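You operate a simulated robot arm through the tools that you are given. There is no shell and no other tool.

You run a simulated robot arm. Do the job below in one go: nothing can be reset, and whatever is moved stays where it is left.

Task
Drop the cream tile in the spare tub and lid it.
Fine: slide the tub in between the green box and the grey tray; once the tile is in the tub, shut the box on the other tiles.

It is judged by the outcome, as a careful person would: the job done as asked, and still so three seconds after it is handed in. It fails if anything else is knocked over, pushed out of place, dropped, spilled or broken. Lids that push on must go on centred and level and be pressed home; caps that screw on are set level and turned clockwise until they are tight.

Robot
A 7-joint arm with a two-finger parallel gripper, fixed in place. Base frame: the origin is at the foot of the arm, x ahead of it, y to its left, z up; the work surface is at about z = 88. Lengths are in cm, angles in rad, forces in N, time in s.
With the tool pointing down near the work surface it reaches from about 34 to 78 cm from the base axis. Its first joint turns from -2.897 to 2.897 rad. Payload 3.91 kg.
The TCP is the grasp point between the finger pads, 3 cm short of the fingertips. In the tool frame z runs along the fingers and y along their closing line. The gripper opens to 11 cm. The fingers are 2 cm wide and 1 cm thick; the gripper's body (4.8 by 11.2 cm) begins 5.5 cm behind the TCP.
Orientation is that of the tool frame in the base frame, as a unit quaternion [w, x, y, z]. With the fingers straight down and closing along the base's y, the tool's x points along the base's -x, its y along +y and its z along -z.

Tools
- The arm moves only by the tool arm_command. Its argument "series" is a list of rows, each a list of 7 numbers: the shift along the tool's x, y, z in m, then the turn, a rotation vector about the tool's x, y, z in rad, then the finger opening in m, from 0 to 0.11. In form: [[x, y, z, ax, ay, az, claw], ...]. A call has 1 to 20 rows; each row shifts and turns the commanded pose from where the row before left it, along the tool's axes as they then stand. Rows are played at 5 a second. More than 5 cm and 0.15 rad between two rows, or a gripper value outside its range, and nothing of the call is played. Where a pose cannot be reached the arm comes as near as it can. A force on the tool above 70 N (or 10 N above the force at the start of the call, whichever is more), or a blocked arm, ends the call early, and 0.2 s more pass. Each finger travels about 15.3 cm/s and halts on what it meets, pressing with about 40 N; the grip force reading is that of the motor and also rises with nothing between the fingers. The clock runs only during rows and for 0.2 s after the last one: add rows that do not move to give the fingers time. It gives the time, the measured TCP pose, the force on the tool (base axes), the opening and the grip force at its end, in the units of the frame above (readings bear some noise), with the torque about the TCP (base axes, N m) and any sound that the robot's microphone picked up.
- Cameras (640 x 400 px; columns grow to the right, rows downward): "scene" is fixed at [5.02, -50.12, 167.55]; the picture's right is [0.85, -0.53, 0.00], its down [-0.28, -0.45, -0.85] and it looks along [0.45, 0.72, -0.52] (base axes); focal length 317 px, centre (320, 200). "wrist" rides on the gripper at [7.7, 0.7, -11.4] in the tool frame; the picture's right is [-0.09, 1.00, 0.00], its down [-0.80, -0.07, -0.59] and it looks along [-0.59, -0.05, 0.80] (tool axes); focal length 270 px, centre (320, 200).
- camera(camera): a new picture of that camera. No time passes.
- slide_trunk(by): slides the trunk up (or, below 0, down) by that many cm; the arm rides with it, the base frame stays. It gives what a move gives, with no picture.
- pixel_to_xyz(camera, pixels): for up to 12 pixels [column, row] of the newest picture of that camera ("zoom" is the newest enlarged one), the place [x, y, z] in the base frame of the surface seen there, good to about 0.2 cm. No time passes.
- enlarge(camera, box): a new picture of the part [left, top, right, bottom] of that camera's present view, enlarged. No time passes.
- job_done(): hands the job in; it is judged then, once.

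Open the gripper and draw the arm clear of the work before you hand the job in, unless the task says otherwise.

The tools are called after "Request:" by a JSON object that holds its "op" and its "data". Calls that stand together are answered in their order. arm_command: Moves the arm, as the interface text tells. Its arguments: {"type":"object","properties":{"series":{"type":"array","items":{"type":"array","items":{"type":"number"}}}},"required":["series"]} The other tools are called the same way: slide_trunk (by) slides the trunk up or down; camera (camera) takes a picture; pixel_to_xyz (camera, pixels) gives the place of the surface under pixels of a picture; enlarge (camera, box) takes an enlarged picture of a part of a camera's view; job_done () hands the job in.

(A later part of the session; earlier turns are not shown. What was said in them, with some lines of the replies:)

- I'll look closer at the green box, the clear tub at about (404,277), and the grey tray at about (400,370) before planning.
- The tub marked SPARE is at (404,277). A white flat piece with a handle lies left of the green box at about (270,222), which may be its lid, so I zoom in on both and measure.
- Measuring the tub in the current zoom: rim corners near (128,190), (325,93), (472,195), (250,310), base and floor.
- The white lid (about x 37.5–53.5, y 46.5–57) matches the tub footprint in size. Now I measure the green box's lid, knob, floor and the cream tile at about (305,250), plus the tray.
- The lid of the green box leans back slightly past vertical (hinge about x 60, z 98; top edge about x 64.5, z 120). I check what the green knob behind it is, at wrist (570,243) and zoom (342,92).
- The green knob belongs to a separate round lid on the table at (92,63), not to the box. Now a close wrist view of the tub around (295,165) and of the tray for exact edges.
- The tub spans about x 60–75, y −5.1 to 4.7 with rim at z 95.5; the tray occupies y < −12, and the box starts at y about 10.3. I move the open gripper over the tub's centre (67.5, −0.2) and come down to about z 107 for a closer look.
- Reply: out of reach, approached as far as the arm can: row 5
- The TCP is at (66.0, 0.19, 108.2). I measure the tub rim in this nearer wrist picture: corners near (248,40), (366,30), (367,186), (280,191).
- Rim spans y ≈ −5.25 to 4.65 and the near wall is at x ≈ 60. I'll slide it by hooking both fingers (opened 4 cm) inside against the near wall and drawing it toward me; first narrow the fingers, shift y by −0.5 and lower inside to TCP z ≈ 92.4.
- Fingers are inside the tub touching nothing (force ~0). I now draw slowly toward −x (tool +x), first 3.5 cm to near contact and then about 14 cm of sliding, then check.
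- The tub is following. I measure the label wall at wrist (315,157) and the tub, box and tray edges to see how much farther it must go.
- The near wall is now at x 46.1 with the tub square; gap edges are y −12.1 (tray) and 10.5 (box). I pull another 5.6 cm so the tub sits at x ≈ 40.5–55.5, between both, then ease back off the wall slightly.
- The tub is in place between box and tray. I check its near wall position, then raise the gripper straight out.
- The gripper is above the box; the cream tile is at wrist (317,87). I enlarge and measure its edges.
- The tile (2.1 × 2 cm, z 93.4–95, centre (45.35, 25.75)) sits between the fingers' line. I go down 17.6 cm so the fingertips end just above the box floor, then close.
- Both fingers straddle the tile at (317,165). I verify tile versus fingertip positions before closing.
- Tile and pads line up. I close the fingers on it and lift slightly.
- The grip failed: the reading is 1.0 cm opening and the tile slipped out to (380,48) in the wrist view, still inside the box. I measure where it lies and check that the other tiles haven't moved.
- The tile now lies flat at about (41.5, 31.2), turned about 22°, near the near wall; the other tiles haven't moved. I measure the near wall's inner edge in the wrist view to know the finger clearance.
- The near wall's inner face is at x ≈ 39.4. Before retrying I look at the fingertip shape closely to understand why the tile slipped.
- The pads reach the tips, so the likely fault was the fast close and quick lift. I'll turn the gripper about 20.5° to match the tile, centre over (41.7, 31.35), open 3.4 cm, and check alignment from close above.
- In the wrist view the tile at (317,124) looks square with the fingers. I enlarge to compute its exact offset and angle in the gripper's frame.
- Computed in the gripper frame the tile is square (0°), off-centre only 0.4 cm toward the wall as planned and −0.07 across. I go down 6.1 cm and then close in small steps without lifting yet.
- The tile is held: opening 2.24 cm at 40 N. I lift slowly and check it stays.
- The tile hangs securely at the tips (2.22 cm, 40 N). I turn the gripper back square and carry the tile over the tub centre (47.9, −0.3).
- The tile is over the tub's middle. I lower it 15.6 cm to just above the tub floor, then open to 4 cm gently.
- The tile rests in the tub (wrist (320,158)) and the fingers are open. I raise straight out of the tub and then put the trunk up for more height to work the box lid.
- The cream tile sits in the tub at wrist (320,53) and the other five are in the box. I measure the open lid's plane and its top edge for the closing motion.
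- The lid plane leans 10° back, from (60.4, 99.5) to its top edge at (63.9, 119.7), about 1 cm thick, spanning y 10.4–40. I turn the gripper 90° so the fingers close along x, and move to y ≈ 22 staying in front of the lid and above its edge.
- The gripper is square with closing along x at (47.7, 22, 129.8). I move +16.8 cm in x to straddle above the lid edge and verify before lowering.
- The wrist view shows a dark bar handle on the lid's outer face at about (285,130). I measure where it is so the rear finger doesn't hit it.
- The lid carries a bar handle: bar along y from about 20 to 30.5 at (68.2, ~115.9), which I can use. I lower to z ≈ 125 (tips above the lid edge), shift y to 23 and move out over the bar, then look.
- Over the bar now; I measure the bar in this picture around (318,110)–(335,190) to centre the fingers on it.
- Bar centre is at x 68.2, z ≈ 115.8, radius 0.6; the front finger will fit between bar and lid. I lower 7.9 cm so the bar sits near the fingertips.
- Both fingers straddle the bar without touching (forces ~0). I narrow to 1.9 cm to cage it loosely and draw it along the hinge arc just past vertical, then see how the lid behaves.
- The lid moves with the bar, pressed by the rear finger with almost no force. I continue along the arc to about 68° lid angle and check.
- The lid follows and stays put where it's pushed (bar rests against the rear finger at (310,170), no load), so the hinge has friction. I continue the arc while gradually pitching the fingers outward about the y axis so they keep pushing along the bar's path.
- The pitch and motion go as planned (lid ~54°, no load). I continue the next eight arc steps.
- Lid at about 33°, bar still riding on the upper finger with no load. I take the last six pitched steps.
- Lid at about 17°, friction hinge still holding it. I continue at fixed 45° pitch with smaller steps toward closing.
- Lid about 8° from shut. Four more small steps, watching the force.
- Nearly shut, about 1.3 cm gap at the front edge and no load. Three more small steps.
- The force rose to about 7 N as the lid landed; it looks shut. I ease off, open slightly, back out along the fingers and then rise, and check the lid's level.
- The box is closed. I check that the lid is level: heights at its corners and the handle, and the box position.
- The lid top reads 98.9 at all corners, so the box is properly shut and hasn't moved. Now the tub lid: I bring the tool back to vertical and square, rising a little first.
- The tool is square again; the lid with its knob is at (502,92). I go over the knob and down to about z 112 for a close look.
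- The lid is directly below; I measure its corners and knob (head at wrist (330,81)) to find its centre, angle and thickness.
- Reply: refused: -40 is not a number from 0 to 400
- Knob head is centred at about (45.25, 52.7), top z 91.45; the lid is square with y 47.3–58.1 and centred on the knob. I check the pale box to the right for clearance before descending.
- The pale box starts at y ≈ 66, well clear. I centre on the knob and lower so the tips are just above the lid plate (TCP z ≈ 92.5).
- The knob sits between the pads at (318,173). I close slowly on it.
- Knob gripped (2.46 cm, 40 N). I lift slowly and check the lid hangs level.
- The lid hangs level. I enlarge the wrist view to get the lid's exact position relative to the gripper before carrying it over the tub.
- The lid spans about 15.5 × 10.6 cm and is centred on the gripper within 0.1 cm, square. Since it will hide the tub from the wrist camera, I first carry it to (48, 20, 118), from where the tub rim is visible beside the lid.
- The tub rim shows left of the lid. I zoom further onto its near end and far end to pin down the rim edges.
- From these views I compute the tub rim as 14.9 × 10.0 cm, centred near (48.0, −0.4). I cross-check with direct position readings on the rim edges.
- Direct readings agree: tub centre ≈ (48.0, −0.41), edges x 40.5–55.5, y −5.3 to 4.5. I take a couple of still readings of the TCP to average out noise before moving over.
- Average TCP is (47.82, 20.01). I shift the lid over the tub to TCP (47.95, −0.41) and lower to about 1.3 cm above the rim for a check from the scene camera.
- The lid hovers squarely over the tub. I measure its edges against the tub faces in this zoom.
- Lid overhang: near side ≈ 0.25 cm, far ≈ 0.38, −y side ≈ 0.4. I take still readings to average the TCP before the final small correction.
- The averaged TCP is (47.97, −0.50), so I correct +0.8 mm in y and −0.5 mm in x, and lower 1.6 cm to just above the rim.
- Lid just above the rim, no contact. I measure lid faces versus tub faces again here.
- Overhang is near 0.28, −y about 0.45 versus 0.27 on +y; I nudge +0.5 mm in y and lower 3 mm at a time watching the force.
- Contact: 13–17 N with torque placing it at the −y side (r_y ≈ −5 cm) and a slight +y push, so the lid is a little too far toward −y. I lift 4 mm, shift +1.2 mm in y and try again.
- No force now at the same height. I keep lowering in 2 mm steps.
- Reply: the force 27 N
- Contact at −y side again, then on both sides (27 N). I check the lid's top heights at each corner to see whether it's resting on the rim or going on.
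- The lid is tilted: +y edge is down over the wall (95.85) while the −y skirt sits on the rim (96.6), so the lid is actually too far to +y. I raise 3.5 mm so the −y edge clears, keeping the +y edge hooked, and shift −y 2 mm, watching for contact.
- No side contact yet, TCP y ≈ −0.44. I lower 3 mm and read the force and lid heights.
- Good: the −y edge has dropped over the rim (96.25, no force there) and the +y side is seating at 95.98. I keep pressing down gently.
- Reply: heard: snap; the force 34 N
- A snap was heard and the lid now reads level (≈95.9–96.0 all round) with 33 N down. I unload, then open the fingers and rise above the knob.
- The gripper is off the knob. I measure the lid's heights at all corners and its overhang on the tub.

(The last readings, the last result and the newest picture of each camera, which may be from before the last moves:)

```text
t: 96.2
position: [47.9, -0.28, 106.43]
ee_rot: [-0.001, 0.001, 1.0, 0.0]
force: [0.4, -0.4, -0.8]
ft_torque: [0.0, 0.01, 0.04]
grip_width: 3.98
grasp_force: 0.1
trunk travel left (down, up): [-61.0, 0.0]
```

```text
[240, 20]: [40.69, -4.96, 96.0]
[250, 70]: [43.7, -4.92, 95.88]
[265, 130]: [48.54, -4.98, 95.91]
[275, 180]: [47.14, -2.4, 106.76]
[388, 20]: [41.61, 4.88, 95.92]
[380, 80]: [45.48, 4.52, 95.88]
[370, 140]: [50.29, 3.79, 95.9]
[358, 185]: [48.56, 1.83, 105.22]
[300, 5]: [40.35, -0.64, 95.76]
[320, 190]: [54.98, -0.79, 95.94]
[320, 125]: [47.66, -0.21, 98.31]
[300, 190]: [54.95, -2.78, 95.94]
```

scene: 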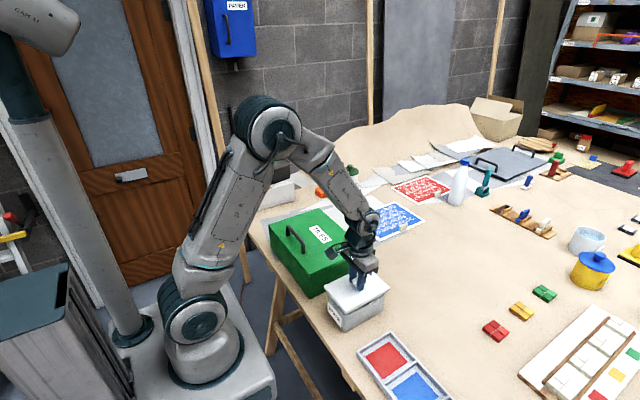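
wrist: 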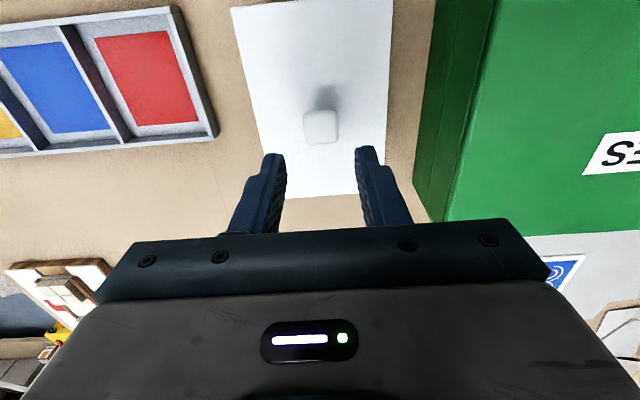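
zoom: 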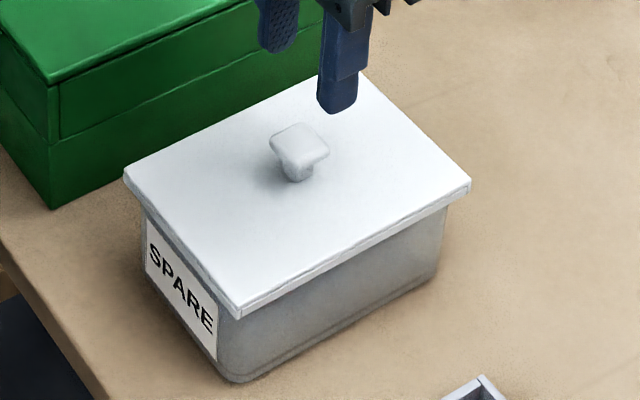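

The lid is level at ≈96.0 on every side and evenly overhanging. To be sure it is home, I close the fingers and press down on the knob (top z ≈ 98.4), in small steps.

Request:
{"op": "arm_command", "data": {"series": [[0, 0, 0, 0, 0, 0, 0.02], [0, 0, 0, 0, 0, 0, 0.0], [0, 0, 0.02, 0, 0, 0, 0.0], [0, 0, 0.015, 0, 0, 0, 0.0], [0, 0, 0.01, 0, 0, 0, 0.0], [0, 0, 0.003, 0, 0, 0, 0.0], [0, 0, 0, 0, 0, 0, 0.0]]}}

Request:
{"op": "arm_command", "data": {"series": [[0, 0, 0.002, 0, 0, 0, 0.0], [0, 0, 0.001, 0, 0, 0, 0.0], [0, 0, 0, 0, 0, 0, 0.0]]}}

Request:
{"op": "enlarge", "data": {"camera": "scene", "box": [316, 250, 404, 335]}}

```text
t: 97.8
position: [47.83, -0.36, 101.59]
ee_rot: [0.0, 0.0, 1.0, 0.0]
force: [-1.0, -0.2, -0.6]
ft_torque: [-0.01, 0.01, -0.03]
grip_width: 0.0
grasp_force: 37.9
trunk travel left (down, up): [-61.0, 0.0]
```

```text
t: 98.6
position: [47.81, -0.41, 101.38]
ee_rot: [0.002, 0.0, 1.0, 0.0]
force: [-0.2, 1.7, 21.9]
ft_torque: [0.05, 0.03, -0.01]
grip_width: 0.02
grasp_force: 37.5
trunk travel left (down, up): [-61.0, 0.0]
```

```text
4.71 times, centred on (360, 292) of scene
```

zoom: 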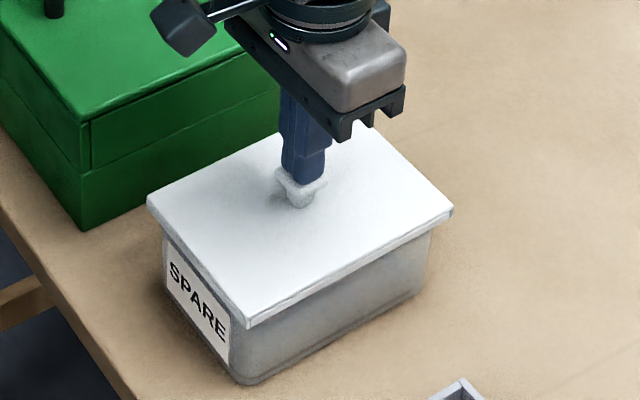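

Pressing squarely on the knob at about 22 N with hardly any torque. I press a bit further to around 45 N, then release.

Request:
{"op": "arm_command", "data": {"series": [[0, 0, 0.001, 0, 0, 0, 0.0], [0, 0, 0.001, 0, 0, 0, 0.0], [0, 0, 0, 0, 0, 0, 0.0]]}}

Request:
{"op": "pixel_to_xyz", "data": {"camera": "zoom", "pixels": [[165, 200], [200, 180], [240, 300], [300, 280], [400, 228], [440, 210], [420, 175], [390, 145], [250, 230], [320, 240], [380, 200], [220, 240]]}}

```text
t: 99.4
position: [47.83, -0.42, 101.37]
ee_rot: [0.004, -0.001, 1.0, 0.0]
force: [3.9, 1.5, 53.8]
ft_torque: [0.03, 0.02, 0.0]
grip_width: 0.0
grasp_force: 37.7
trunk travel left (down, up): [-61.0, 0.0]
```

```text
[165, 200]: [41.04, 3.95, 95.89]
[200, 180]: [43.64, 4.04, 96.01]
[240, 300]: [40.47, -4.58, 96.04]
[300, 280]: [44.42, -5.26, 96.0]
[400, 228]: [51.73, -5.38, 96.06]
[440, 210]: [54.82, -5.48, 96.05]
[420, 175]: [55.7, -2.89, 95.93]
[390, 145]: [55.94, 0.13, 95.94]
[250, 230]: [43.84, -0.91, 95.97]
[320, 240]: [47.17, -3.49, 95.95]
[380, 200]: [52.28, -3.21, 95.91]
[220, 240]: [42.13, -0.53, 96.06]
```

At 54 N there is no further travel and the lid stays level (95.9–96.05), so it is home. I unload, rise straight up, open the gripper and clear the work.

Request:
{"op": "arm_command", "data": {"series": [[0, 0, -0.002, 0, 0, 0, 0.0], [0, 0, -0.004, 0, 0, 0, 0.0], [0, 0, -0.015, 0, 0, 0, 0.0], [0, 0, -0.03, 0, 0, 0, 0.0], [0, 0, -0.04, 0, 0, 0, 0.03], [0, 0, -0.04, 0, 0, 0, 0.06], [0, 0, -0.04, 0, 0, 0, 0.08], [0, 0, -0.04, 0, 0, 0, 0.1], [0, 0, -0.04, 0, 0, 0, 0.11], [0, 0, -0.04, 0, 0, 0, 0.11], [0.03, 0, 0, 0, 0, 0, 0.11], [0.03, 0, 0, 0, 0, 0, 0.11], [0, 0, 0, 0, 0, 0, 0.11]]}}

Request:
{"op": "camera", "data": {"camera": "scene"}}

Request:
{"op": "camera", "data": {"camera": "wrist"}}

Request:
{"op": "enlarge", "data": {"camera": "scene", "box": [256, 200, 416, 340]}}

```text
t: 102.2
position: [42.0, -0.41, 130.15]
ee_rot: [0.0, 0.0, 1.0, 0.0]
force: [-0.8, -0.2, 0.1]
ft_torque: [0.02, 0.01, 0.0]
grip_width: 11.0
grasp_force: 0.2
trunk travel left (down, up): [-61.0, 0.0]
```

```text
taken
```

scene: 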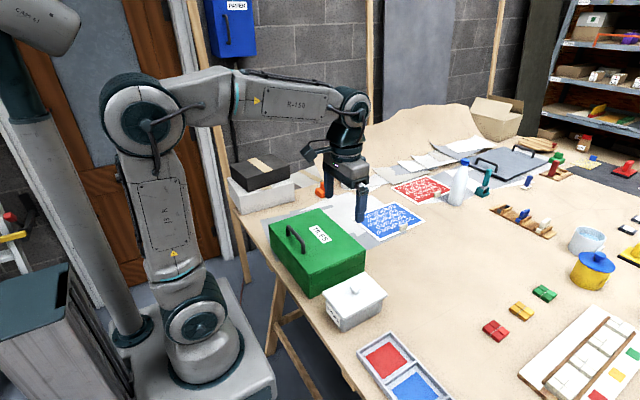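

```text
taken
```

wrist: 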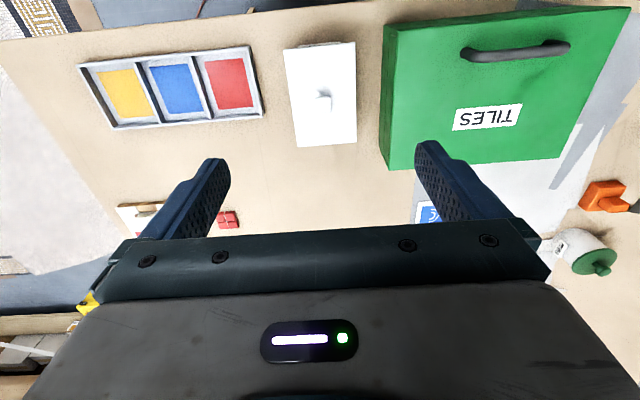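

```text
2.86 times, centred on (336, 270) of scene
```

zoom: 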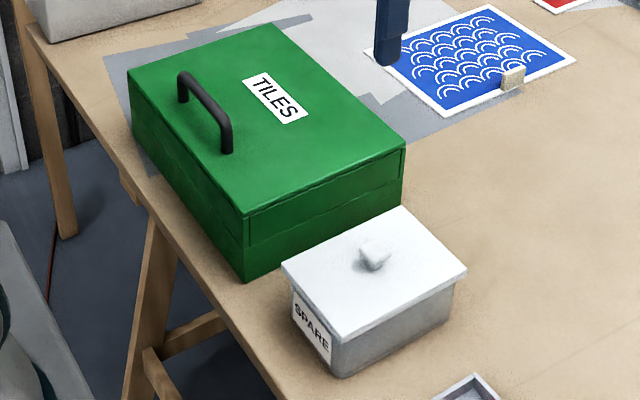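

Everything appears in place: box shut, tub between box and tray with its lid on. One last check of lid and box heights and positions.

Request:
{"op": "pixel_to_xyz", "data": {"camera": "wrist", "pixels": [[288, 55], [350, 48], [300, 140], [352, 138], [320, 70], [260, 112], [248, 50], [386, 60], [392, 165], [550, 150], [600, 20], [400, 40]]}}

Request:
{"op": "enlarge", "data": {"camera": "scene", "box": [316, 262, 396, 332]}}

Request:
{"op": "pixel_to_xyz", "data": {"camera": "zoom", "pixels": [[120, 180], [180, 145], [230, 110], [220, 290], [300, 258], [400, 205], [460, 172], [430, 135], [370, 85], [180, 230], [300, 220], [390, 150]]}}

```text
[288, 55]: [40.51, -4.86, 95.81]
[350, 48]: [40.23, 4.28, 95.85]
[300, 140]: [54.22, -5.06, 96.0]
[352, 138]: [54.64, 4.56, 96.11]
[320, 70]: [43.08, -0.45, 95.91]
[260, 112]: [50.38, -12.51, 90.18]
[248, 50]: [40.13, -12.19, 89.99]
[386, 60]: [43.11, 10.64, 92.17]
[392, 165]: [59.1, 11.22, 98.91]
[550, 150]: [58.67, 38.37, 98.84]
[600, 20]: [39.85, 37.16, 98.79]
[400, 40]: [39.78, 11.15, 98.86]
```

```text
5.71 times, centred on (356, 297) of scene
```

zoom: 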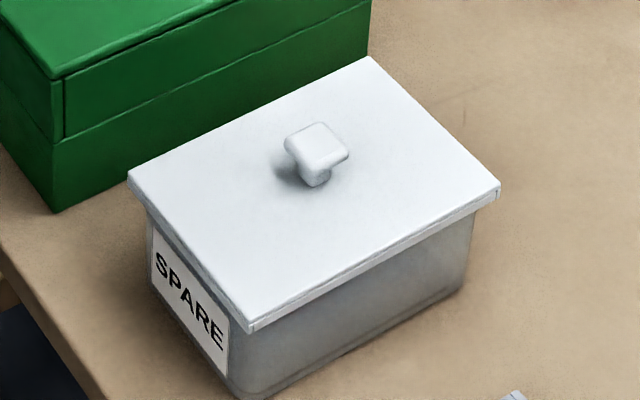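

```text
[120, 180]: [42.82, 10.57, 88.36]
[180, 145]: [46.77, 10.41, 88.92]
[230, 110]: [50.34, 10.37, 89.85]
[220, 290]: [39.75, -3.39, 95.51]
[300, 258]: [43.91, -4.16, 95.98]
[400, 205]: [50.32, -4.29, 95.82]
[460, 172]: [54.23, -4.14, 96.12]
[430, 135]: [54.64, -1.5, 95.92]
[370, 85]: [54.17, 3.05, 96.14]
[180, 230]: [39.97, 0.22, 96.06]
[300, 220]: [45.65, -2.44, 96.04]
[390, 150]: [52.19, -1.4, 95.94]
```

The tub lid is level at about 96.0, the box lid is level at 98.9, and neither the box nor the tray has moved. The tile is inside, the gripper is open and the arm is clear, so I hand the job in.

Request:
{"op": "job_done", "data": {}}

```text
The job is handed in.
```

The job is done and handed in: the cream tile is in the spare tub with its lid on, and the green box is shut on the other five tiles.

- **Tub:** I slid it in between the green box and the grey tray. Neither of them moved.
- **Tile:** My first grip slipped and the tile slid across the inside of the box. It hit nothing, and I re-gripped it squarely and placed it in the tub.
- **Green box:** I swung the lid down by its handle. It reads level at all four corners.
- **Tub lid:** On the first try one edge caught on the rim and the lid tilted. I lifted it slightly, shifted it and lowered it again, and it went on with an audible snap. Pressing the knob with about 54 N gave no further movement, and the lid is level to within about 2 mm.

The gripper is open and the arm is clear of the work.
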